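You operate a simulated robot arm through the tools that you are given. There is no shell and no other tool.

You run a simulated two-armed robot. Do the job below in one go: nothing can be reset, and whatever is moved stays where it is left.

TASK
Clear the chiller's NO FLOW fault and set it to 20 C.
Fine: switch off, open the red hose lever, switch on again.

The check looks at the end state, three seconds after you hand in, the way a careful person would. Anything else that was tipped, shoved, dropped, spilled or broken makes it a failure.

THE ROBOT
Two 7-joint arms with fingered hands on one trunk that stands fixed in place. Base frame: the origin is at the foot of the trunk, x ahead of it, y to its left, z up. Lengths are in mm, angles in rad, forces in N, time in s.
The left shoulder is at [68, 147, 939], the right one opposite. With the tool pointing down near the work surface each hand reaches from about 100 to 760 mm from the base axis, measured 20 degrees to its own side. Payload 3.6 kg a hand.
The tool frame of a hand sits at the grasp point between the pads (the TCP): z along the fingers, y along the line on which they close. The tips reach 25 mm beyond it. The gripper opens to 88 mm; its body begins 29 mm behind the TCP. The gripper is a hand of 5 fingers: y runs from the thumb to the fingers, the wrist lies at [-13, -97, -162] in the tool frame.
Orientation is that of the tool frame in the base frame, as a unit quaternion [w, x, y, z]. With the fingers straight down and the wrist toward the robot, the tool's x, y and z point along [0, 1, 0], [1, 0, 0] and [0, 0, -1] of the base frame.

THE INTERFACE
- The arms move only by the tool arm_command. It takes "left_increments", "right_increments" or both (then of equal length, played together; a hand with none holds still); each is a list of rows, each an object (a shift or turn left out is 0) with "travel": the shift along the tool's x, y, z in mm, a list of three; "rotation": the turn, a rotation vector about the tool's x, y, z in rad, a list of three. In form: [{"travel": [tx, ty, tz], "rotation": [wx, wy, wz]}, ...]. A call has 1 to 20 rows; each row is the pose to reach, as a shift and turn from the pose commanded when the call began, along the tool's axes at that moment. Rows are played at 5 a second. More than 50 mm and 0.15 rad between two rows, and nothing of the call is played. Where a pose cannot be reached the arm comes as near as it can. A force on the tool above 60 N (or 10 N above the force at the start of the call, whichever is more), or a blocked arm, ends the call early, and 0.2 s more pass. In this call time passes only in rows, and 0.2 s behind the last. The reply holds the time, the measured pose of the TCP, the force on the tool along the base axes, the opening and the grip force, in the units named above and with some noise, with the torque about the TCP (base axes, N m) and any sound that the robot's microphone picked up.
- Cameras (640 x 400 px; columns grow to the right, rows downward): "scene" is now at [119.4, -15.7, 1160.9]; the picture's right is [-0.46, -0.89, 0.00], its down [-0.68, 0.35, -0.65] and it looks along [0.57, -0.30, -0.76] (base axes); focal length 282 px, centre (320, 200). "left" rides on the left gripper at [-59, -79, -105] in its tool frame; the picture's right is [-0.73, -0.32, 0.61], its down [0.62, -0.68, 0.38] and it looks along [0.29, 0.66, 0.70] (tool axes); focal length 234 px, centre (320, 200). "right" rides on the right gripper at [59, -79, -105] in its tool frame; the picture's right is [-0.73, 0.32, -0.61], its down [-0.62, -0.68, 0.38] and it looks along [-0.29, 0.66, 0.70] (tool axes); focal length 234 px, centre (320, 200). There is no depth. A picture from a camera that has moved, and an enlarged one, comes with that camera's place and axes in the base frame and with its lens. The place of the scene camera against the robot may be out by one fixed shift of up to 25 mm in any direction.
- snapshot(camera): a new picture of that camera. The clock stands still meanwhile.
- slide_trunk(by): slides the trunk up (or, below 0, down) by that many mm; the arms and the scene camera ride with it, the base frame stays. It gives what a move gives, with no picture.
- curl_fingers(index, middle, ring, little, thumb_bend, thumb_turn, hand): sets how far each is bent, from 0 (flat) to 1 (curled in); at 0.3 the hand is open as for a grip, at 0.7 the pads meet at the TCP. One left out holds its place. A second passes; each finger stops where it meets its share of the squeeze, and holds until it gets a number again. It is the only way to open and close the hand. It gives what a move gives, with no picture; readings hold the bend of each and the force on index, middle, ring, little, thumb and palm. thumb_turn goes from beside the hand (0) to across from the fingers (1), as for a grip.
- pan_tilt(pan, tilt): turns the head with the scene camera to pan (to the left, within 1.501 rad either way) and tilt (down, from -0.506 to 1.204), counted from straight ahead of the robot. It gives what a move gives.
- close_up(camera, box): a new picture of the part [left, top, right, bottom] of that camera's present view, enlarged. The clock stands still meanwhile.
- close_job(): hands the job in; it is judged then, once.

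Places have to be worked out from the pictures, the camera data and where the tool is seen. Open the grippers and draw the arms clear of the work before you hand the job in, unless the task says otherwise.

The tools are called by a JSON object that holds its "api" and its "payload". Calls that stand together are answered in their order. arm_command: Moves the arms, as the interface text tells. Its arguments: {"type":"object","properties":{"left_increments":{"type":"array","items":{"type":"object","properties":{"travel":{"type":"array","items":{"type":"number"}},"rotation":{"type":"array","items":{"type":"number"}}}}},"right_increments":{"type":"array","items":{"type":"object","properties":{"travel":{"type":"array","items":{"type":"number"}},"rotation":{"type":"array","items":{"type":"number"}}}}}},"required":[]} The other tools are called the same way: slide_trunk (by) moves the trunk up or down; curl_fingers (index, middle, ring, little, thumb_bend, thumb_turn, hand) moves the fingers one by one; pan_tilt (pan, tilt) turns the head that bears the scene camera; snapshot (camera) takes a picture; close_up (camera, box) takes an enlarged picture of a part of a camera's view; close_job () hands the job in.

At the start:

```text
time: 0.0
left_ee_pos: [522.9, -54.3, 881.9]
left_orientation: [0.001, 0.707, 0.707, 0.0]
left_contact_force: [0.2, 0.3, 0.6]
left_ft_torque: [0.02, 0.03, 0.01]
left_opening: 87.7
left_gripper_force: 0.0
left_shape: jaw
left_bend: [0.3, 0.3, 0.3, 0.3, 0.3, 0.98]
left_finger forces: [0.1, 0.0, 0.0, 0.1, 0.0, 0.0]
right_ee_pos: [344.4, -425.9, 840.2]
right_orientation: [0.001, 0.707, 0.707, 0.0]
right_contact_force: [0.4, -0.1, 0.5]
right_ft_torque: [-0.01, 0.01, 0.0]
right_opening: 87.6
right_gripper_force: 0.0
right_shape: jaw
right_bend: [0.3, 0.3, 0.3, 0.3, 0.3, 0.98]
right_finger forces: [0.1, 0.0, 0.1, 0.0, 0.0, 0.0]
trunk travel left (down, up): [-475.0, 465.0]
head pan, tilt (commanded): [-0.478, 0.871]
```

scene: 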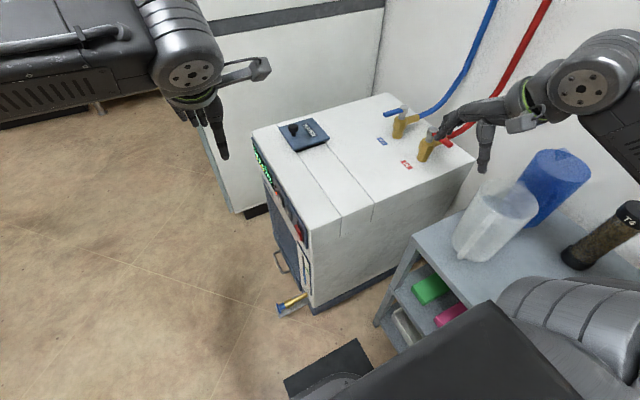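
right: 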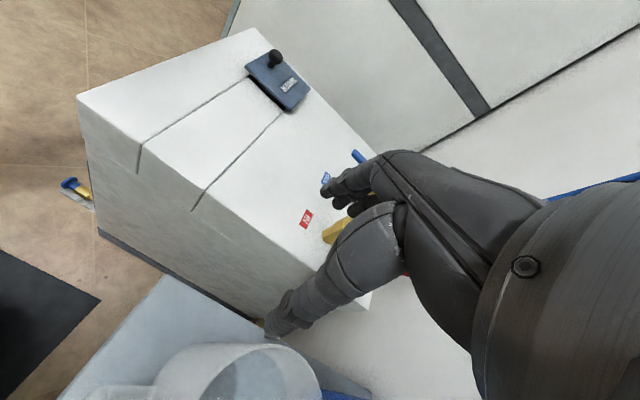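
left: 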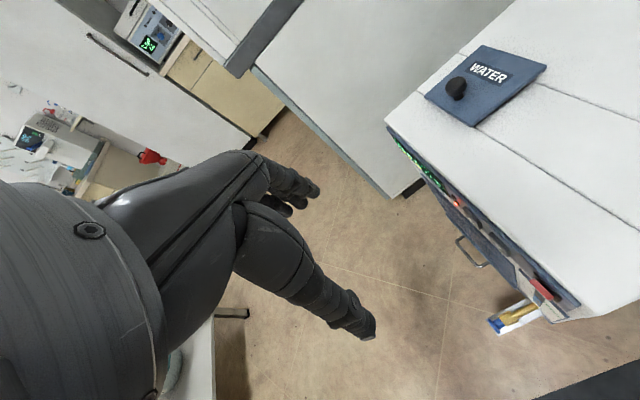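

I'll look closer at the chiller: its front panel, the hose valves and the surroundings, before moving anything.

{"api": "close_up", "payload": {"camera": "scene", "box": [230, 120, 350, 320]}}

{"api": "close_up", "payload": {"camera": "scene", "box": [360, 80, 500, 180]}}

{"api": "close_up", "payload": {"camera": "left", "box": [380, 30, 640, 350]}}

{"api": "close_up", "payload": {"camera": "right", "box": [220, 30, 460, 310]}}

```text
2.00 times, centred on (290, 220) of scene
camera zoom: at [119.4, -15.7, 1160.9], right [-0.46, -0.89, 0.0], down [-0.68, 0.35, -0.65], along [0.57, -0.3, -0.76], focal length 564 px, centre (380, 160)
```

zoom: 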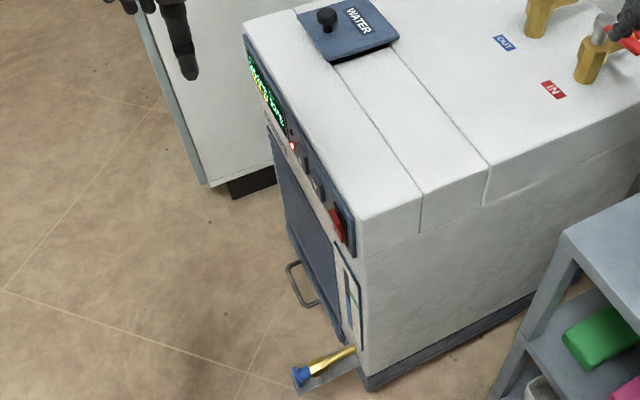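

```text
4.00 times, centred on (430, 130) of scene
camera zoom: at [119.4, -15.7, 1160.9], right [-0.46, -0.89, 0.0], down [-0.68, 0.35, -0.65], along [0.57, -0.3, -0.76], focal length 1127 px, centre (-120, 480)
```

zoom: 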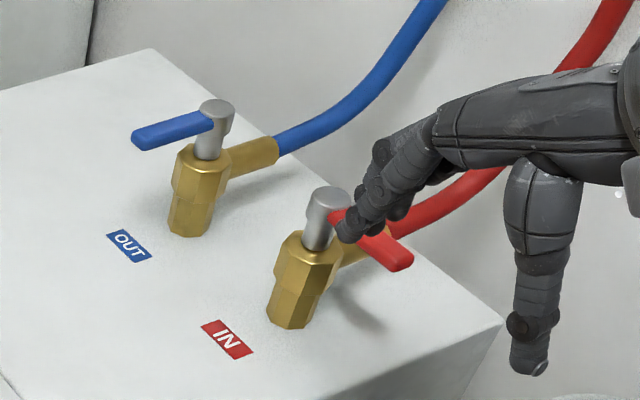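

```text
1.25 times, centred on (510, 190) of left
camera zoom: at [442.7, -111.7, 985.7], right [-0.32, -0.73, -0.61], down [-0.68, 0.62, -0.38], along [0.66, 0.29, -0.7], focal length 293 px, centre (82, 212)
```

zoom: 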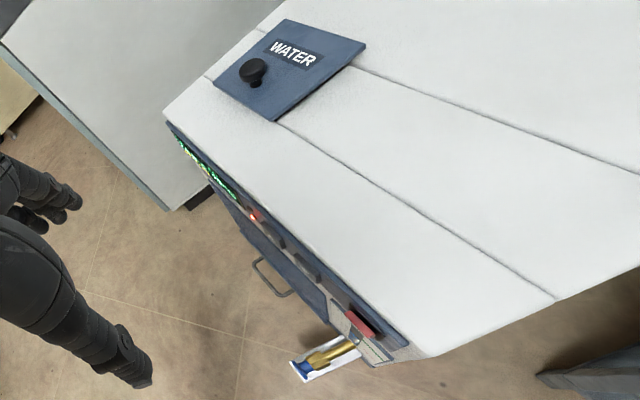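

```text
1.43 times, centred on (340, 170) of right
camera zoom: at [266.3, -367.5, 943.7], right [0.32, -0.73, 0.61], down [-0.68, -0.62, -0.38], along [0.66, -0.29, -0.69], focal length 334 px, centre (291, 243)
```

zoom: 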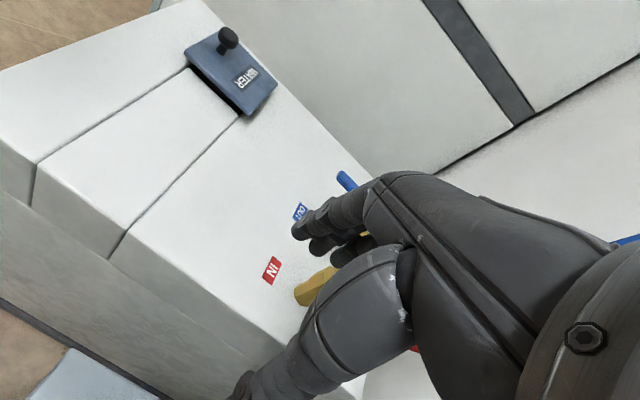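

The chiller's top is about z≈615, spanning x≈455–877, y≈−689…−166. Its front panel faces +y. The blue lever lies along its pipe, and the red one lies across its pipe (closed). I'll zoom in on the panel.

{"api": "close_up", "payload": {"camera": "scene", "box": [245, 140, 325, 240]}}

{"api": "close_up", "payload": {"camera": "left", "box": [390, 130, 470, 210]}}

{"api": "close_up", "payload": {"camera": "left", "box": [430, 180, 600, 330]}}

```text
4.00 times, centred on (285, 190) of scene
camera zoom: at [119.4, -15.7, 1160.9], right [-0.46, -0.89, 0.0], down [-0.68, 0.35, -0.65], along [0.57, -0.3, -0.76], focal length 1127 px, centre (460, 240)
```

zoom: 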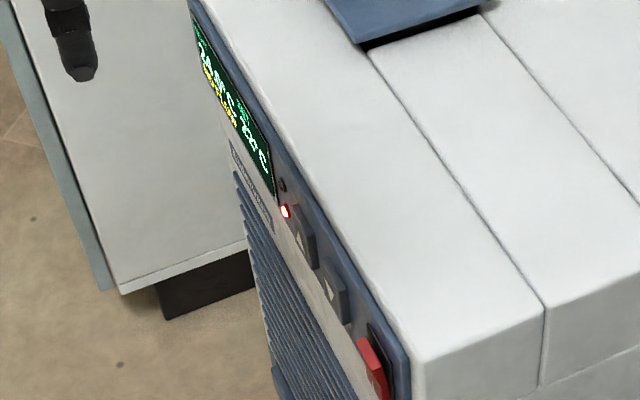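

```text
5.00 times, centred on (430, 170) of left
camera zoom: at [442.7, -111.7, 985.7], right [-0.32, -0.73, -0.61], down [-0.68, 0.62, -0.38], along [0.66, 0.29, -0.7], focal length 1171 px, centre (-230, 350)
```

zoom: 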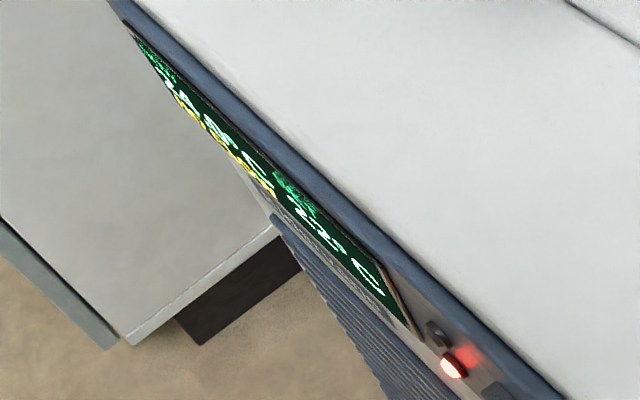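

```text
2.67 times, centred on (515, 255) of left
camera zoom: at [442.7, -111.7, 985.7], right [-0.32, -0.73, -0.61], down [-0.68, 0.62, -0.38], along [0.66, 0.29, -0.7], focal length 624 px, centre (-200, 53)
```

zoom: 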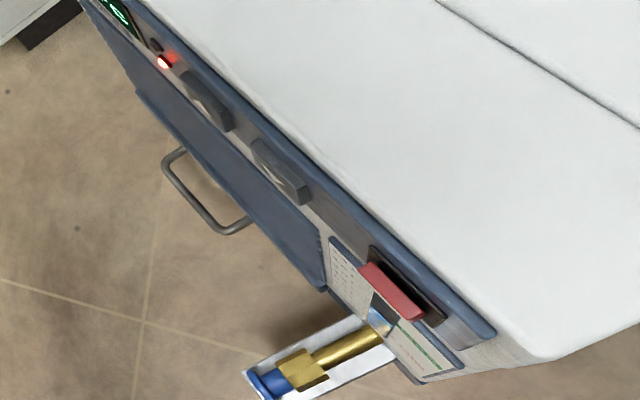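

I'll look around with the head to check for obstacles on the left before moving the left arm to view the front panel.

{"api": "pan_tilt", "payload": {"pan": 0.3, "tilt": 0.8}}

{"api": "snapshot", "payload": {"camera": "scene"}}

{"api": "pan_tilt", "payload": {"pan": -1.1, "tilt": 0.8}}

{"api": "snapshot", "payload": {"camera": "scene"}}

```text
time: 1.1
left_ee_pos: [523.5, -55.6, 881.4]
left_orientation: [0.0, 0.708, 0.707, 0.0]
left_contact_force: [0.4, -1.2, -0.5]
left_ft_torque: [-0.01, 0.0, 0.01]
left_opening: 87.8
left_gripper_force: 0.0
left_shape: jaw
left_bend: [0.3, 0.3, 0.3, 0.3, 0.3, 0.98]
left_finger forces: [0.1, 0.1, 0.0, 0.1, 0.1, 0.1]
right_ee_pos: [345.1, -429.4, 840.0]
right_orientation: [0.0, 0.707, 0.707, 0.001]
right_contact_force: [0.1, 0.0, -0.1]
right_ft_torque: [0.0, -0.01, 0.02]
right_opening: 87.8
right_gripper_force: 0.0
right_shape: jaw
right_bend: [0.3, 0.3, 0.3, 0.3, 0.3, 0.98]
right_finger forces: [0.0, 0.0, 0.1, 0.0, 0.0, 0.0]
trunk travel left (down, up): [-475.0, 465.0]
head pan, tilt (commanded): [0.3, 0.799]
```

```text
taken
camera scene: at [128.1, 43.5, 1166.4], right [0.3, -0.96, 0.0], down [-0.68, -0.21, -0.7], along [0.67, 0.2, -0.72], focal length 282 px, centre (320, 200)
```

scene: 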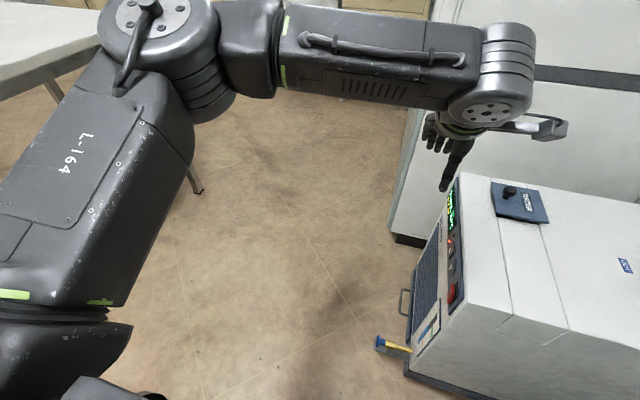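

```text
time: 2.6
left_ee_pos: [523.3, -56.9, 881.0]
left_orientation: [0.0, 0.707, 0.707, 0.001]
left_contact_force: [0.7, 1.2, 0.3]
left_ft_torque: [-0.03, 0.01, -0.04]
left_opening: 87.8
left_gripper_force: 0.0
left_shape: jaw
left_bend: [0.3, 0.3, 0.3, 0.3, 0.3, 0.98]
left_finger forces: [0.1, 0.1, 0.0, 0.0, 0.0, 0.0]
right_ee_pos: [346.0, -429.8, 839.6]
right_orientation: [0.0, 0.707, 0.708, 0.001]
right_contact_force: [0.1, 0.9, -0.5]
right_ft_torque: [-0.01, -0.02, 0.01]
right_opening: 87.9
right_gripper_force: 0.0
right_shape: jaw
right_bend: [0.3, 0.3, 0.3, 0.3, 0.3, 0.98]
right_finger forces: [0.1, 0.1, 0.1, 0.1, 0.1, 0.0]
trunk travel left (down, up): [-475.0, 465.0]
head pan, tilt (commanded): [-1.1, 0.799]
```

```text
taken
camera scene: at [87.7, -52.1, 1166.7], right [-0.89, -0.46, 0.0], down [-0.33, 0.64, -0.7], along [0.32, -0.62, -0.71], focal length 282 px, centre (320, 200)
```

scene: 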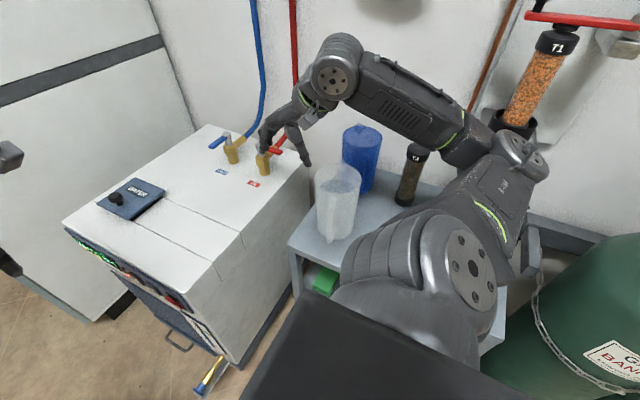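

The floor in front of the chiller is clear. I'll swing the left hand so its fingers point toward −y and lower it to about [523, 20, 640], so the wrist camera looks at the front panel from a safe distance.

{"api": "arm_command", "payload": {"left_increments": [{"travel": [7, 0, 10], "rotation": [0, -0.13, 0]}, {"travel": [14, 0, 20], "rotation": [0, -0.26, 0]}, {"travel": [21, 0, 35], "rotation": [0, -0.39, 0]}, {"travel": [28, 0, 55], "rotation": [0, -0.52, 0]}, {"travel": [35, 0, 75], "rotation": [0, -0.65, 0]}, {"travel": [42, 0, 95], "rotation": [0, -0.78, 0]}, {"travel": [49, 0, 115], "rotation": [0, -0.91, 0]}, {"travel": [56, 0, 135], "rotation": [0, -1.04, 0]}, {"travel": [63, 0, 155], "rotation": [0, -1.17, 0]}, {"travel": [70, 0, 180], "rotation": [0, -1.3, 0]}, {"travel": [77, 0, 210], "rotation": [0, -1.43, 0]}, {"travel": [77, 0, 241], "rotation": [0, -1.57, 0]}]}}

{"api": "snapshot", "payload": {"camera": "left"}}

{"api": "snapshot", "payload": {"camera": "scene"}}

```text
time: 5.2
left_ee_pos: [524.0, 23.3, 638.1]
left_orientation: [0.499, 0.501, 0.501, -0.499]
left_contact_force: [0.5, 0.6, -0.4]
left_ft_torque: [0.0, 0.02, 0.03]
left_opening: 87.6
left_gripper_force: 0.1
left_shape: jaw
left_bend: [0.3, 0.3, 0.3, 0.3, 0.3, 0.98]
left_finger forces: [0.0, 0.0, 0.1, 0.0, 0.1, 0.0]
right_ee_pos: [346.3, -429.8, 840.2]
right_orientation: [-0.001, 0.707, 0.707, 0.0]
right_contact_force: [0.3, -0.1, -0.4]
right_ft_torque: [0.01, -0.03, 0.0]
right_opening: 87.5
right_gripper_force: 0.1
right_shape: jaw
right_bend: [0.3, 0.3, 0.3, 0.3, 0.3, 0.98]
right_finger forces: [0.0, 0.0, 0.0, 0.0, 0.0, 0.0]
trunk travel left (down, up): [-475.0, 465.0]
head pan, tilt (commanded): [-1.1, 0.799]
```

```text
taken
camera left: at [443.7, 127.4, 697.2], right [-0.32, -0.61, 0.72], down [-0.68, -0.38, -0.62], along [0.66, -0.69, -0.29], focal length 234 px, centre (320, 200)
```

left: 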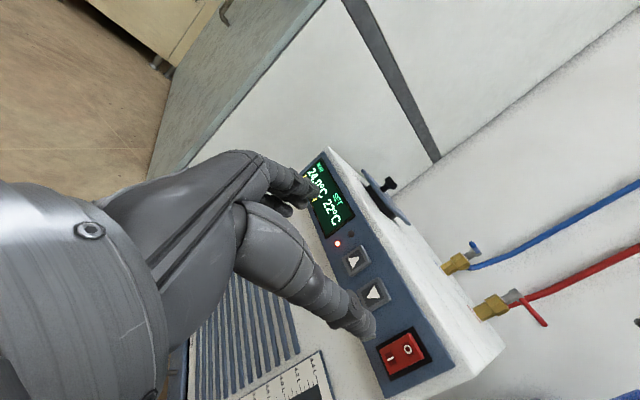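

```text
taken
camera scene: at [88.0, -52.2, 1166.7], right [-0.89, -0.45, 0.0], down [-0.33, 0.64, -0.7], along [0.32, -0.62, -0.71], focal length 282 px, centre (320, 200)
```

scene: 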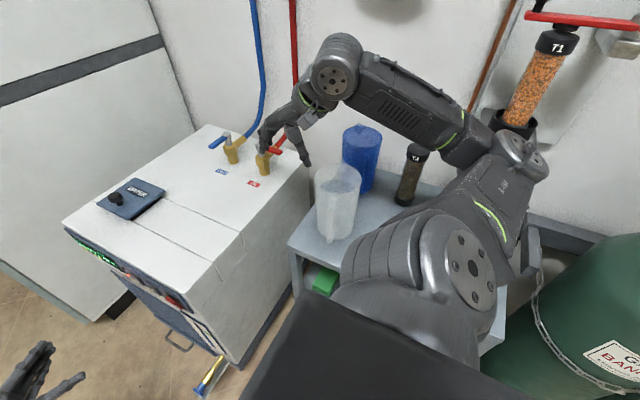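

The panel is now visible: display, two arrow buttons and the red rocker. I'll zoom in.

{"api": "close_up", "payload": {"camera": "left", "box": [280, 140, 440, 260]}}

{"api": "close_up", "payload": {"camera": "left", "box": [320, 230, 480, 400]}}

{"api": "close_up", "payload": {"camera": "left", "box": [420, 220, 580, 340]}}

{"api": "close_up", "payload": {"camera": "left", "box": [220, 330, 350, 400]}}

```text
3.33 times, centred on (360, 200) of left
camera zoom: at [443.7, 127.4, 697.2], right [-0.32, -0.61, 0.72], down [-0.68, -0.38, -0.62], along [0.66, -0.69, -0.29], focal length 781 px, centre (187, 200)
```

zoom: 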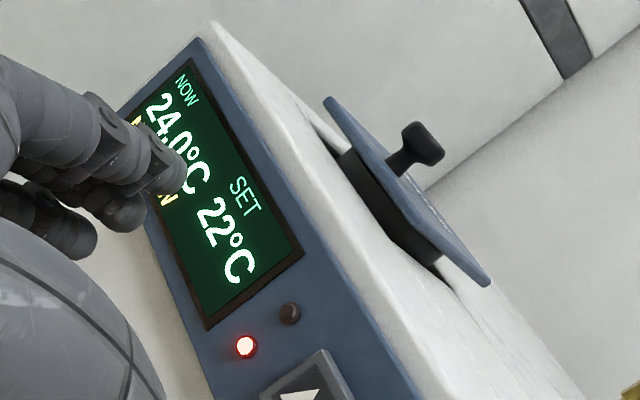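

```text
2.35 times, centred on (400, 315) of left
camera zoom: at [443.7, 127.4, 697.2], right [-0.32, -0.61, 0.72], down [-0.68, -0.38, -0.62], along [0.66, -0.69, -0.29], focal length 551 px, centre (132, -71)
```

zoom: 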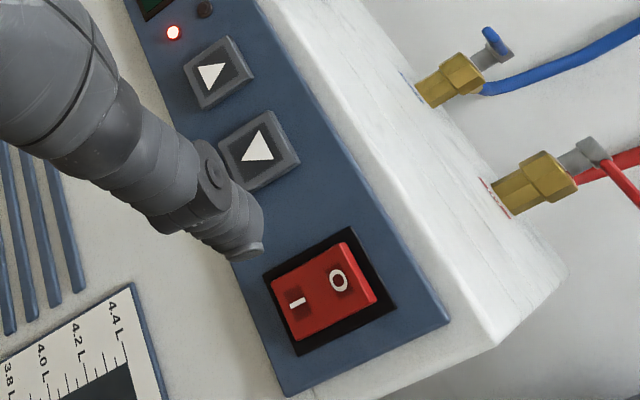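

```text
3.33 times, centred on (500, 280) of left
camera zoom: at [443.7, 127.4, 697.2], right [-0.32, -0.61, 0.72], down [-0.68, -0.38, -0.62], along [0.66, -0.69, -0.29], focal length 781 px, centre (-280, -67)
```

zoom: 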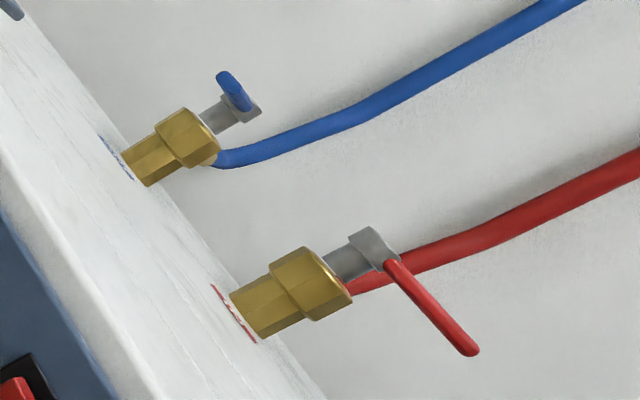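

```text
4.92 times, centred on (285, 365) of left
camera zoom: at [443.7, 127.4, 697.2], right [-0.32, -0.61, 0.72], down [-0.68, -0.38, -0.62], along [0.66, -0.69, -0.29], focal length 1153 px, centre (492, -612)
```

zoom: 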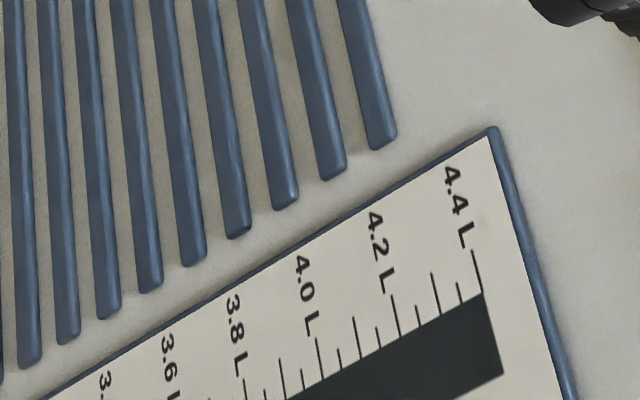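

Display: NOW 24.0, SET 22 °C, with a yellow fault line partly hidden by the fingers. The rocker has O on top and I at the bottom. I'll zoom in on the button symbols and the rocker.

{"api": "close_up", "payload": {"camera": "left", "box": [325, 225, 405, 315]}}

{"api": "close_up", "payload": {"camera": "left", "box": [365, 315, 445, 400]}}

{"api": "close_up", "payload": {"camera": "left", "box": [295, 145, 365, 240]}}

```text
4.44 times, centred on (365, 270) of left
camera zoom: at [443.7, 127.4, 697.2], right [-0.32, -0.61, 0.72], down [-0.68, -0.38, -0.62], along [0.66, -0.69, -0.29], focal length 1041 px, centre (120, -111)
```

zoom: 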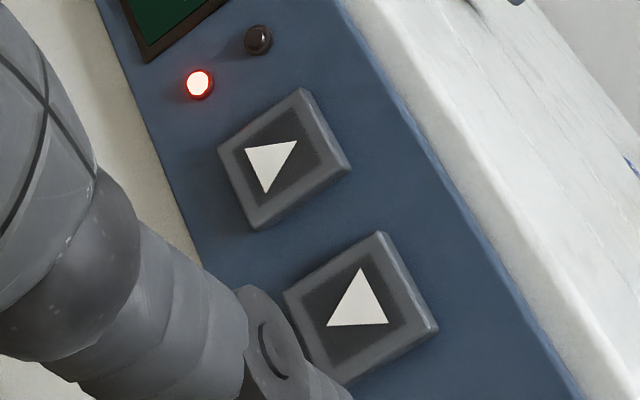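

```text
4.71 times, centred on (405, 358) of left
camera zoom: at [443.7, 127.4, 697.2], right [-0.32, -0.61, 0.72], down [-0.68, -0.38, -0.62], along [0.66, -0.69, -0.29], focal length 1102 px, centre (-80, -541)
```

zoom: 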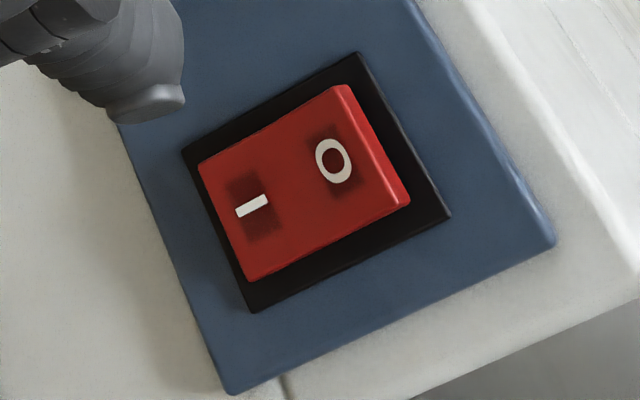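

```text
4.21 times, centred on (330, 192) of left
camera zoom: at [443.7, 127.4, 697.2], right [-0.32, -0.61, 0.72], down [-0.68, -0.38, -0.62], along [0.66, -0.69, -0.29], focal length 986 px, centre (278, 232)
```

zoom: 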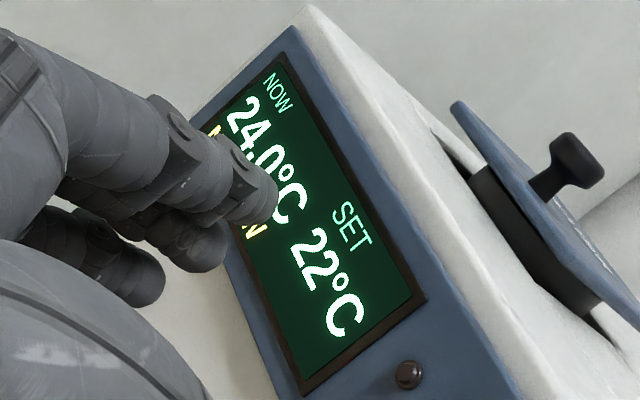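

On the zoom, the far button is ▲ and the one nearest the rocker is ▼. Triangulating from the two wrist views gives rocker O ≈[470,−160,594], I ≈[470,−163,570] and ▼ ≈[536,−163,587]. I'll now form a pointing index finger on the left hand and look at its shape.

{"api": "curl_fingers", "payload": {"hand": "left", "index": 0.15, "middle": 1, "ring": 1, "little": 1, "thumb_bend": 0.3, "thumb_turn": 0}}

{"api": "snapshot", "payload": {"camera": "left"}}

{"api": "pan_tilt", "payload": {"pan": -0.1, "tilt": 0.8}}

{"api": "snapshot", "payload": {"camera": "scene"}}

```text
time: 6.2
left_ee_pos: [524.5, 22.3, 639.8]
left_orientation: [0.499, 0.501, 0.501, -0.499]
left_contact_force: [0.4, 0.2, -0.3]
left_ft_torque: [-0.02, 0.02, -0.01]
left_opening: 122.3
left_gripper_force: 0.0
left_shape: fingers
left_bend: [0.15, 1.0, 1.0, 1.0, 0.3, 0.0]
left_finger forces: [0.0, 0.0, 0.1, 0.1, 0.0, 0.0]
right_ee_pos: [345.4, -429.9, 838.4]
right_orientation: [0.0, 0.707, 0.707, 0.001]
right_contact_force: [0.4, -0.1, -1.0]
right_ft_torque: [-0.01, 0.0, -0.01]
right_opening: 87.9
right_gripper_force: 0.0
right_shape: jaw
right_bend: [0.3, 0.3, 0.3, 0.3, 0.3, 0.98]
right_finger forces: [0.0, 0.0, 0.0, 0.0, 0.1, 0.1]
trunk travel left (down, up): [-475.0, 465.0]
head pan, tilt (commanded): [-1.1, 0.799]
```

```text
taken
camera left: at [443.6, 126.9, 697.9], right [-0.32, -0.61, 0.72], down [-0.68, -0.38, -0.63], along [0.66, -0.7, -0.29], focal length 234 px, centre (320, 200)
```

left: 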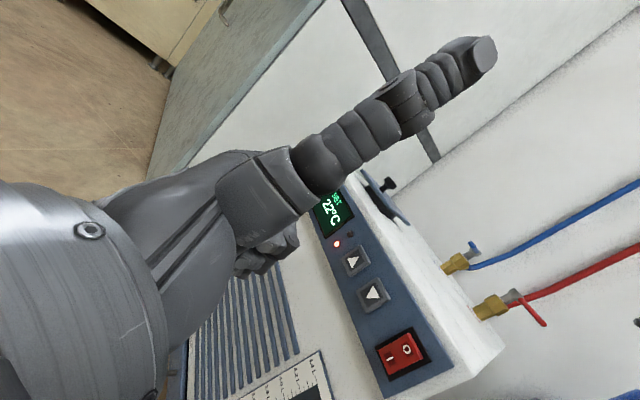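

```text
time: 7.5
left_ee_pos: [523.1, 22.7, 640.2]
left_orientation: [0.5, 0.501, 0.501, -0.499]
left_contact_force: [-0.3, 0.5, -0.7]
left_ft_torque: [0.03, 0.03, 0.0]
left_opening: 122.5
left_gripper_force: 0.0
left_shape: fingers
left_bend: [0.15, 1.0, 1.0, 1.0, 0.3, 0.0]
left_finger forces: [0.1, 0.1, 0.0, 0.0, 0.0, 0.1]
right_ee_pos: [345.9, -428.6, 839.8]
right_orientation: [-0.001, 0.708, 0.707, 0.001]
right_contact_force: [-0.6, -0.6, -0.8]
right_ft_torque: [0.0, 0.0, 0.01]
right_opening: 87.7
right_gripper_force: 0.0
right_shape: jaw
right_bend: [0.3, 0.3, 0.3, 0.3, 0.3, 0.98]
right_finger forces: [0.0, 0.1, 0.0, 0.1, 0.0, 0.0]
trunk travel left (down, up): [-475.0, 465.0]
head pan, tilt (commanded): [-0.099, 0.799]
```

```text
taken
camera scene: at [131.3, 11.7, 1166.5], right [-0.1, -0.99, 0.0], down [-0.71, 0.07, -0.7], along [0.69, -0.07, -0.72], focal length 282 px, centre (320, 200)
```

scene: 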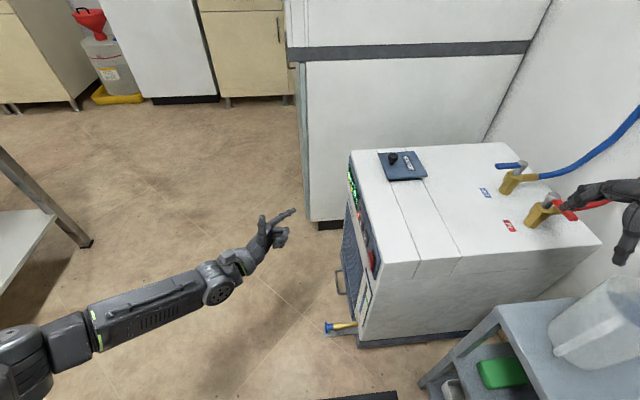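

I'll zoom the scene view on the hand to tell which digit is which.

{"api": "close_up", "payload": {"camera": "scene", "box": [225, 190, 325, 290]}}

{"api": "close_up", "payload": {"camera": "left", "box": [180, 20, 520, 300]}}

```text
4.00 times, centred on (275, 240) of scene
camera zoom: at [131.3, 11.7, 1166.5], right [-0.1, -0.99, 0.0], down [-0.71, 0.07, -0.7], along [0.69, -0.07, -0.72], focal length 1127 px, centre (500, 40)
```

zoom: 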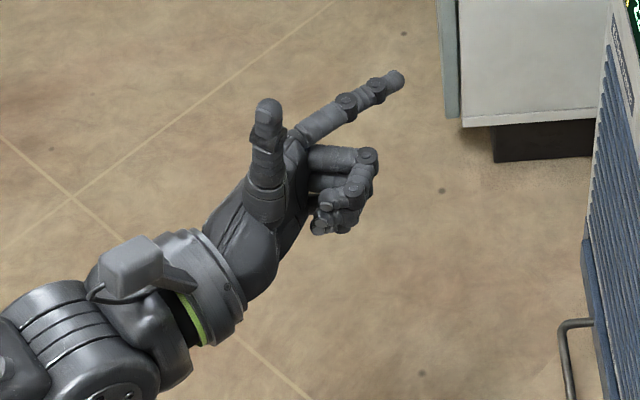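

```text
1.43 times, centred on (350, 160) of left
camera zoom: at [443.6, 126.9, 697.9], right [-0.32, -0.61, 0.72], down [-0.68, -0.38, -0.63], along [0.66, -0.7, -0.29], focal length 334 px, centre (277, 257)
```

zoom: 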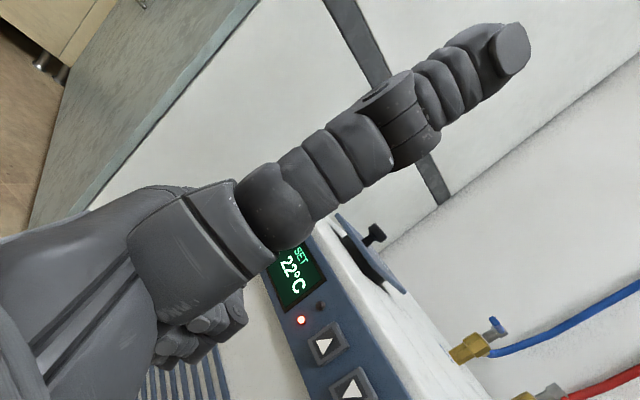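

The thumb points up and hides the index. I'll fold it across the curled fingers so the wrist camera can see the index tip.

{"api": "curl_fingers", "payload": {"hand": "left", "index": 0.25, "thumb_bend": 0.7, "thumb_turn": 1}}

{"api": "snapshot", "payload": {"camera": "left"}}

{"api": "close_up", "payload": {"camera": "scene", "box": [225, 190, 325, 290]}}

```text
time: 8.5
left_ee_pos: [524.5, 20.9, 638.6]
left_orientation: [0.499, 0.502, 0.5, -0.499]
left_contact_force: [0.7, 0.5, -0.3]
left_ft_torque: [0.04, 0.02, 0.02]
left_opening: 47.8
left_gripper_force: 0.2
left_shape: fingers
left_bend: [0.25, 1.0, 1.0, 1.0, 0.7, 1.0]
left_finger forces: [0.0, 0.0, 0.0, 0.0, 0.1, 0.1]
right_ee_pos: [345.7, -430.2, 839.1]
right_orientation: [0.0, 0.707, 0.707, 0.001]
right_contact_force: [-0.2, 0.4, -0.2]
right_ft_torque: [0.0, 0.02, 0.02]
right_opening: 87.6
right_gripper_force: 0.1
right_shape: jaw
right_bend: [0.3, 0.3, 0.3, 0.3, 0.3, 0.98]
right_finger forces: [0.0, 0.0, 0.0, 0.0, 0.1, 0.0]
trunk travel left (down, up): [-475.0, 465.0]
head pan, tilt (commanded): [-0.099, 0.799]
```

```text
taken
camera left: at [443.6, 126.9, 697.9], right [-0.32, -0.61, 0.72], down [-0.68, -0.38, -0.63], along [0.66, -0.7, -0.29], focal length 234 px, centre (320, 200)
```

left: 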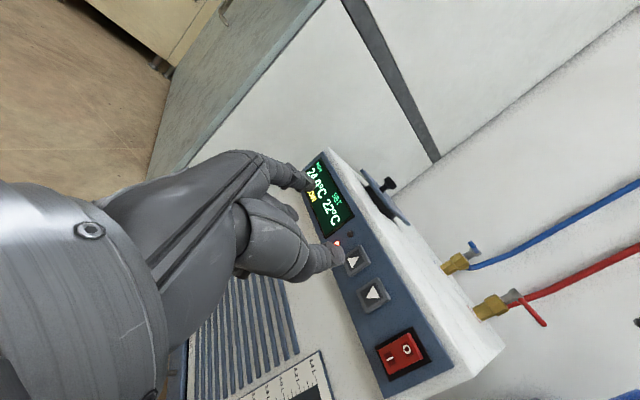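

```text
4.00 times, centred on (275, 240) of scene
camera zoom: at [131.3, 11.8, 1166.5], right [-0.1, -1.0, 0.0], down [-0.71, 0.07, -0.7], along [0.69, -0.07, -0.72], focal length 1127 px, centre (500, 40)
```

zoom: 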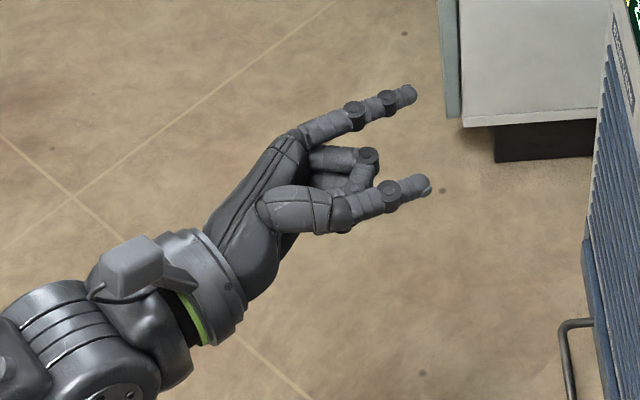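

With bend 0.7, the thumb tip sits at about tool [0,−8,25] and is well visible, so it makes a good pusher. I'll curl the index away so only the thumb sticks out, then check.

{"api": "curl_fingers", "payload": {"hand": "left", "index": 1}}

{"api": "snapshot", "payload": {"camera": "left"}}

{"api": "close_up", "payload": {"camera": "scene", "box": [225, 190, 325, 290]}}

```text
time: 9.5
left_ee_pos: [523.5, 22.0, 639.9]
left_orientation: [0.5, 0.501, 0.5, -0.498]
left_contact_force: [0.0, -0.2, 0.4]
left_ft_torque: [-0.04, 0.0, 0.0]
left_opening: 36.3
left_gripper_force: 0.0
left_shape: fingers
left_bend: [1.0, 1.0, 1.0, 1.0, 0.7, 1.0]
left_finger forces: [0.0, 0.0, 0.1, 0.1, 0.1, 0.0]
right_ee_pos: [346.0, -429.2, 838.3]
right_orientation: [0.0, 0.707, 0.707, 0.002]
right_contact_force: [-0.6, -0.9, -0.5]
right_ft_torque: [0.0, 0.03, -0.04]
right_opening: 88.0
right_gripper_force: 0.1
right_shape: jaw
right_bend: [0.3, 0.3, 0.3, 0.3, 0.3, 0.98]
right_finger forces: [0.0, 0.0, 0.0, 0.1, 0.0, 0.1]
trunk travel left (down, up): [-475.0, 465.0]
head pan, tilt (commanded): [-0.099, 0.799]
```

```text
taken
camera left: at [443.6, 126.9, 697.9], right [-0.32, -0.61, 0.72], down [-0.68, -0.38, -0.63], along [0.66, -0.7, -0.29], focal length 234 px, centre (320, 200)
```

left: 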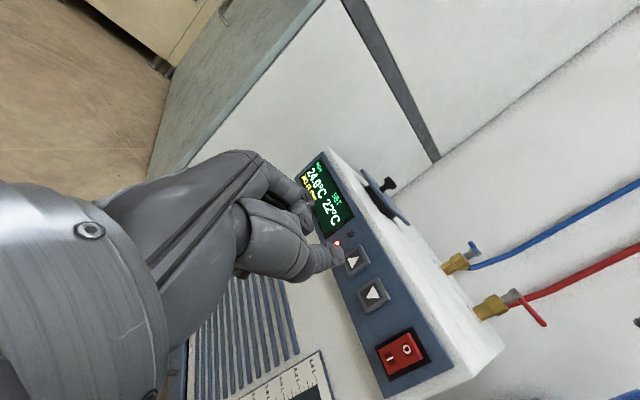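

```text
4.00 times, centred on (275, 240) of scene
camera zoom: at [131.3, 11.8, 1166.5], right [-0.1, -1.0, 0.0], down [-0.71, 0.07, -0.7], along [0.69, -0.07, -0.72], focal length 1127 px, centre (500, 40)
```

zoom: 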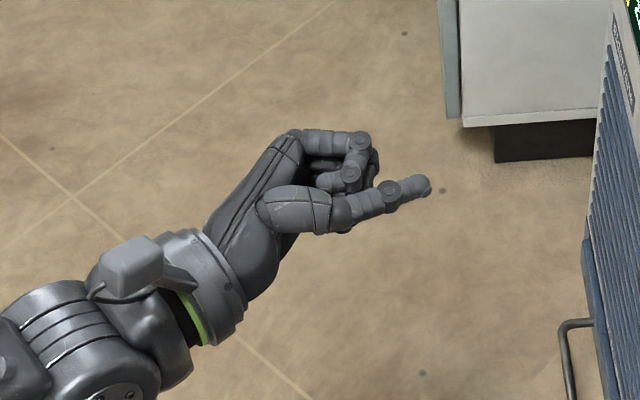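

The thumb tip sticks out about 33 mm beyond the knuckles. I'll approach the rocker's O end, stopping about 45 mm short of it.

{"api": "arm_command", "payload": {"left_increments": [{"travel": [10, -12, 20]}, {"travel": [20, -24, 45]}, {"travel": [30, -36, 70]}, {"travel": [41, -46, 92]}, {"travel": [41, -46, 112]}, {"travel": [41, -46, 112]}]}}

{"api": "snapshot", "payload": {"camera": "left"}}

{"api": "snapshot", "payload": {"camera": "scene"}}

```text
time: 10.9
left_ee_pos: [477.4, -91.6, 597.2]
left_orientation: [0.498, 0.5, 0.502, -0.5]
left_contact_force: [-0.6, -0.3, -0.4]
left_ft_torque: [0.0, 0.01, 0.0]
left_opening: 36.3
left_gripper_force: 0.0
left_shape: fingers
left_bend: [1.0, 1.0, 1.0, 1.0, 0.7, 1.0]
left_finger forces: [0.0, 0.0, 0.0, 0.1, 0.1, 0.1]
right_ee_pos: [345.6, -429.0, 838.6]
right_orientation: [0.0, 0.707, 0.707, 0.001]
right_contact_force: [0.5, 0.0, 0.5]
right_ft_torque: [0.02, 0.0, 0.0]
right_opening: 87.8
right_gripper_force: 0.1
right_shape: jaw
right_bend: [0.3, 0.3, 0.3, 0.3, 0.3, 0.98]
right_finger forces: [0.0, 0.0, 0.0, 0.1, 0.1, 0.0]
trunk travel left (down, up): [-475.0, 465.0]
head pan, tilt (commanded): [-0.099, 0.799]
```

```text
taken
camera left: at [399.0, 13.7, 656.1], right [-0.32, -0.61, 0.72], down [-0.68, -0.38, -0.63], along [0.66, -0.69, -0.29], focal length 234 px, centre (320, 200)
```

left: 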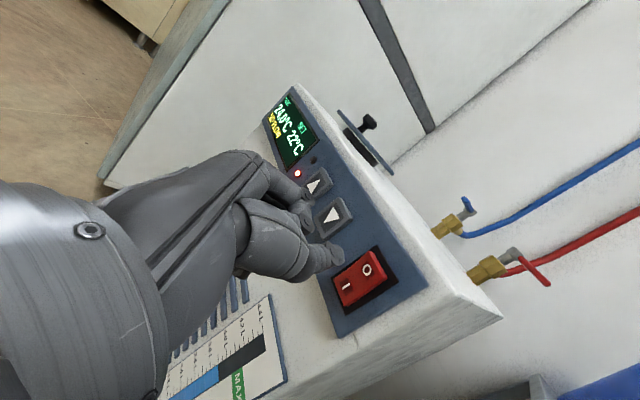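

```text
taken
camera scene: at [131.1, 11.5, 1166.5], right [-0.1, -1.0, 0.0], down [-0.71, 0.07, -0.7], along [0.69, -0.07, -0.72], focal length 282 px, centre (320, 200)
```

scene: 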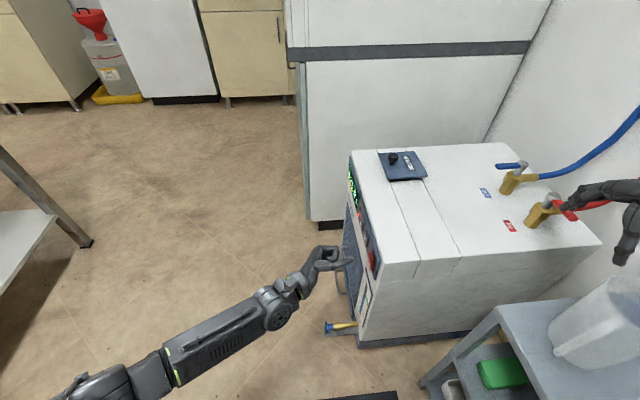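

Good view. I'll zoom in to refine the rocker location from this nearer view.

{"api": "close_up", "payload": {"camera": "left", "box": [280, 160, 440, 340]}}

{"api": "close_up", "payload": {"camera": "left", "box": [260, 80, 360, 180]}}

```text
2.22 times, centred on (360, 250) of left
camera zoom: at [399.0, 13.7, 656.1], right [-0.32, -0.61, 0.72], down [-0.68, -0.38, -0.63], along [0.66, -0.69, -0.29], focal length 520 px, centre (231, 89)
```

zoom: 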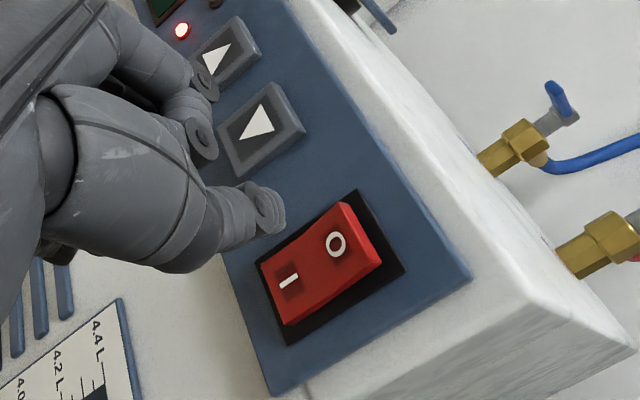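

```text
4.00 times, centred on (310, 130) of left
camera zoom: at [399.0, 13.7, 656.1], right [-0.32, -0.61, 0.72], down [-0.68, -0.38, -0.63], along [0.66, -0.69, -0.29], focal length 937 px, centre (360, 480)
```

zoom: 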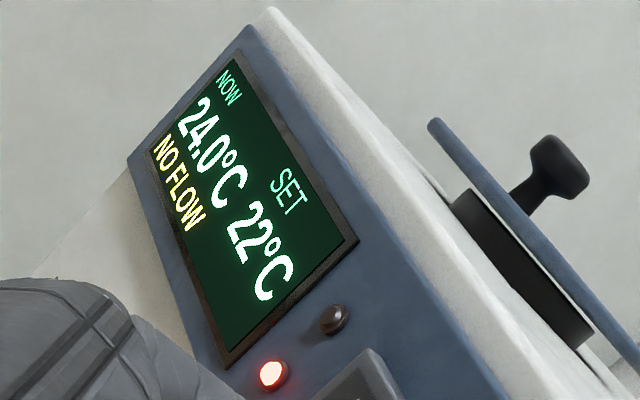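

The fault line reads NO FLOW. The O end triangulates to [469,−151,597], and the thumb tip is at about [471,−115,597]. I'll advance to near contact, aimed slightly high on the O end.

{"api": "arm_command", "payload": {"left_increments": [{"travel": [-2, -2, 10]}, {"travel": [-3, -2, 20]}, {"travel": [-3, -2, 28]}, {"travel": [-3, -2, 34]}, {"travel": [-3, -2, 34]}]}}

{"api": "close_up", "payload": {"camera": "left", "box": [250, 130, 450, 330]}}

```text
time: 12.1
left_ee_pos: [476.1, -125.8, 602.5]
left_orientation: [0.499, 0.501, 0.501, -0.499]
left_contact_force: [0.1, -0.2, -0.2]
left_ft_torque: [0.0, 0.0, -0.01]
left_opening: 36.4
left_gripper_force: 0.3
left_shape: fingers
left_bend: [1.0, 1.0, 1.0, 1.0, 0.7, 1.0]
left_finger forces: [0.1, 0.0, 0.0, 0.1, 0.2, 0.1]
right_ee_pos: [346.2, -429.4, 838.8]
right_orientation: [-0.001, 0.707, 0.707, 0.001]
right_contact_force: [0.0, 0.2, -0.8]
right_ft_torque: [0.0, 0.02, 0.01]
right_opening: 87.6
right_gripper_force: 0.1
right_shape: jaw
right_bend: [0.3, 0.3, 0.3, 0.3, 0.3, 0.98]
right_finger forces: [0.1, 0.0, 0.0, 0.0, 0.0, 0.1]
trunk travel left (down, up): [-475.0, 465.0]
head pan, tilt (commanded): [-0.099, 0.799]
```

```text
2.00 times, centred on (350, 230) of left
camera zoom: at [395.9, -20.2, 659.8], right [-0.32, -0.61, 0.72], down [-0.68, -0.38, -0.63], along [0.66, -0.69, -0.29], focal length 468 px, centre (260, 140)
```

zoom: 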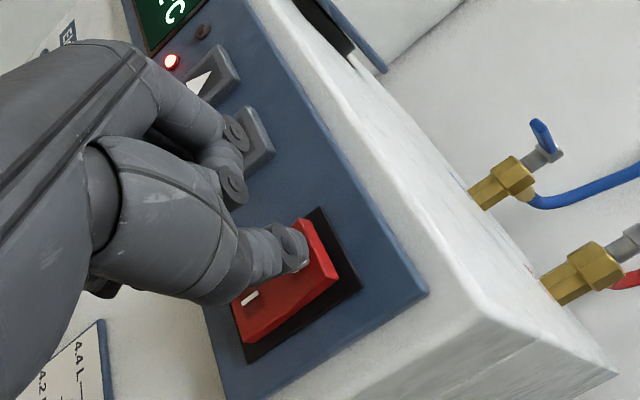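

The thumb is right over the O end. I'll press in steps.

{"api": "arm_command", "payload": {"left_increments": [{"travel": [0, 0, 3]}, {"travel": [0, 0, 6]}, {"travel": [0, 0, 9]}, {"travel": [0, 0, 9]}]}}

{"api": "close_up", "payload": {"camera": "left", "box": [230, 80, 430, 330]}}

```text
time: 13.2
left_ee_pos: [484.5, -128.8, 600.1]
left_orientation: [0.504, 0.496, 0.503, -0.496]
left_contact_force: [-13.3, 79.8, 11.3]
left_ft_torque: [0.03, 0.24, -1.6]
left_opening: 37.6
left_gripper_force: 40.4
left_shape: fingers
left_bend: [1.0, 1.0, 1.0, 1.0, 0.7, 1.0]
left_finger forces: [0.0, 0.1, 0.0, 0.0, 80.1, 0.0]
right_ee_pos: [349.0, -428.3, 842.0]
right_orientation: [0.002, 0.706, 0.708, -0.001]
right_contact_force: [-0.8, -0.6, -0.5]
right_ft_torque: [0.01, -0.02, 0.02]
right_opening: 88.0
right_gripper_force: 0.0
right_shape: jaw
right_bend: [0.3, 0.3, 0.3, 0.3, 0.3, 0.98]
right_finger forces: [0.1, 0.0, 0.0, 0.0, 0.0, 0.0]
trunk travel left (down, up): [-475.0, 465.0]
head pan, tilt (commanded): [-0.099, 0.799]
stopped in row 4 (left hand): the force on the tool passed its limit at 63 N (the readings are from after the stop); the commanded pose is now the measured one
```

```text
1.60 times, centred on (330, 205) of left
camera zoom: at [403.0, -25.2, 659.2], right [-0.31, -0.61, 0.73], down [-0.67, -0.39, -0.62], along [0.67, -0.69, -0.29], focal length 375 px, centre (304, 192)
```

zoom: 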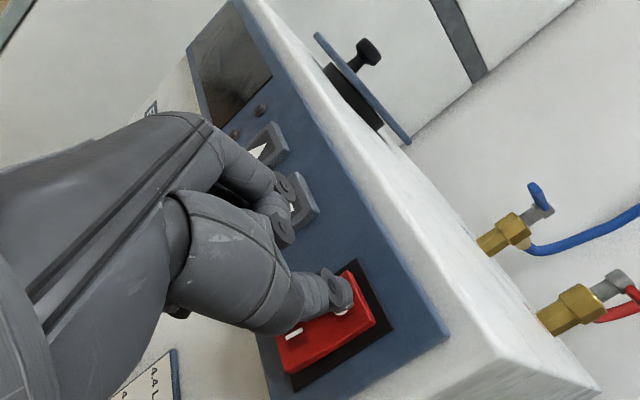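

The display is dark, so the chiller switched off, though the push reached 80 N. I'll back off straight away and check.

{"api": "arm_command", "payload": {"left_increments": [{"travel": [0, 0, -10]}, {"travel": [0, 0, -30]}, {"travel": [0, 0, -50]}, {"travel": [0, 0, -50]}]}}

{"api": "snapshot", "payload": {"camera": "left"}}

{"api": "snapshot", "payload": {"camera": "scene"}}

```text
time: 14.2
left_ee_pos: [480.3, -87.0, 599.0]
left_orientation: [0.499, 0.501, 0.502, -0.498]
left_contact_force: [0.7, 1.0, -0.3]
left_ft_torque: [0.02, 0.01, -0.03]
left_opening: 36.1
left_gripper_force: 0.2
left_shape: fingers
left_bend: [1.0, 1.0, 1.0, 1.0, 0.7, 1.0]
left_finger forces: [0.0, 0.0, 0.1, 0.1, 0.1, 0.0]
right_ee_pos: [349.0, -434.2, 837.0]
right_orientation: [-0.002, 0.707, 0.707, 0.002]
right_contact_force: [-0.2, 0.0, 0.4]
right_ft_torque: [0.01, -0.02, -0.04]
right_opening: 87.9
right_gripper_force: 0.1
right_shape: jaw
right_bend: [0.3, 0.3, 0.3, 0.3, 0.3, 0.98]
right_finger forces: [0.1, 0.0, 0.1, 0.0, 0.0, 0.0]
trunk travel left (down, up): [-475.0, 465.0]
head pan, tilt (commanded): [-0.099, 0.799]
```

```text
taken
camera left: at [399.6, 18.0, 658.9], right [-0.32, -0.61, 0.72], down [-0.68, -0.38, -0.63], along [0.66, -0.69, -0.29], focal length 234 px, centre (320, 200)
```

left: 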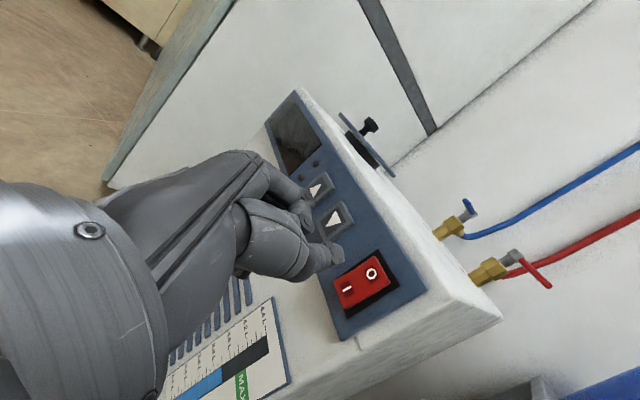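

```text
taken
camera scene: at [131.3, 12.1, 1166.5], right [-0.1, -1.0, 0.0], down [-0.71, 0.07, -0.7], along [0.69, -0.07, -0.72], focal length 282 px, centre (320, 200)
```

scene: 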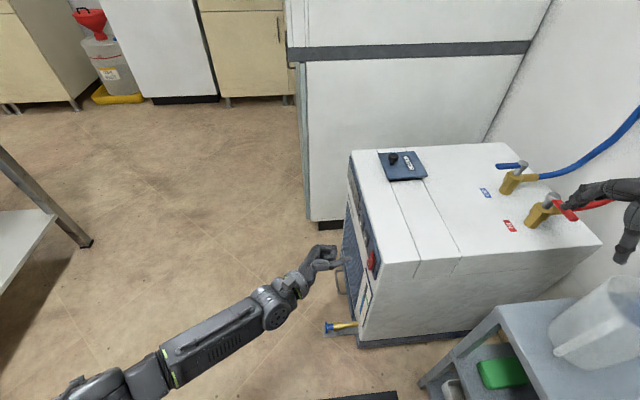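

The chiller is off (display dark, rocker tilted to O) and hasn't shifted. Next, the red lever: I'll zoom in on the valves from the left wrist camera and the scene camera to locate it.

{"api": "close_up", "payload": {"camera": "left", "box": [420, 180, 580, 300]}}

{"api": "close_up", "payload": {"camera": "scene", "box": [480, 130, 640, 280]}}

{"api": "snapshot", "payload": {"camera": "right"}}

```text
3.33 times, centred on (500, 240) of left
camera zoom: at [399.6, 18.0, 658.9], right [-0.32, -0.61, 0.72], down [-0.68, -0.38, -0.63], along [0.66, -0.69, -0.29], focal length 781 px, centre (-280, 67)
```

zoom: 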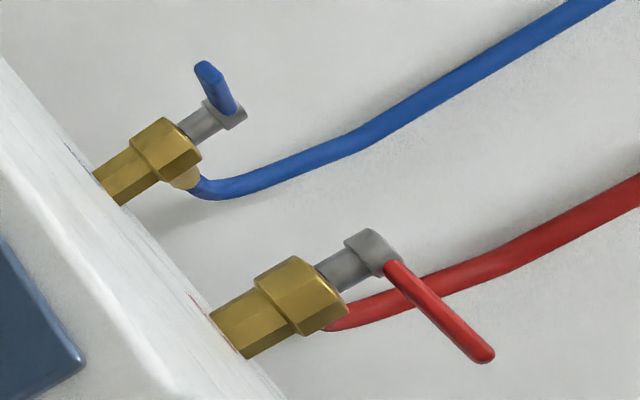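

```text
2.67 times, centred on (560, 205) of scene
camera zoom: at [131.3, 12.1, 1166.5], right [-0.1, -1.0, 0.0], down [-0.71, 0.07, -0.7], along [0.69, -0.07, -0.72], focal length 752 px, centre (-320, 187)
```

zoom: 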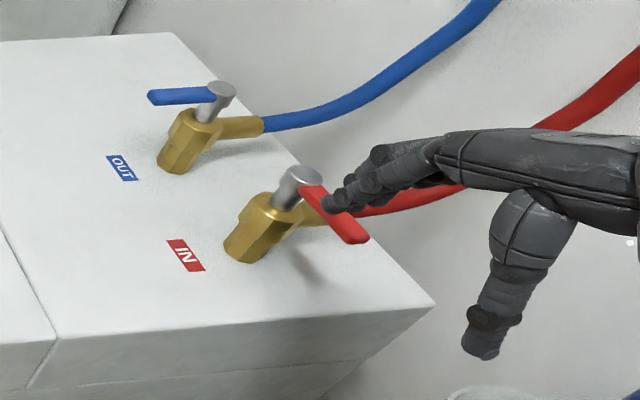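

```text
taken
camera right: at [270.2, -376.6, 941.5], right [0.32, -0.73, 0.6], down [-0.68, -0.62, -0.39], along [0.66, -0.29, -0.7], focal length 234 px, centre (320, 200)
```

right: 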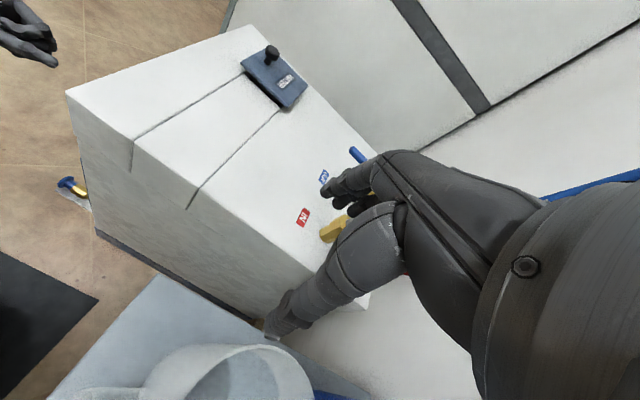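

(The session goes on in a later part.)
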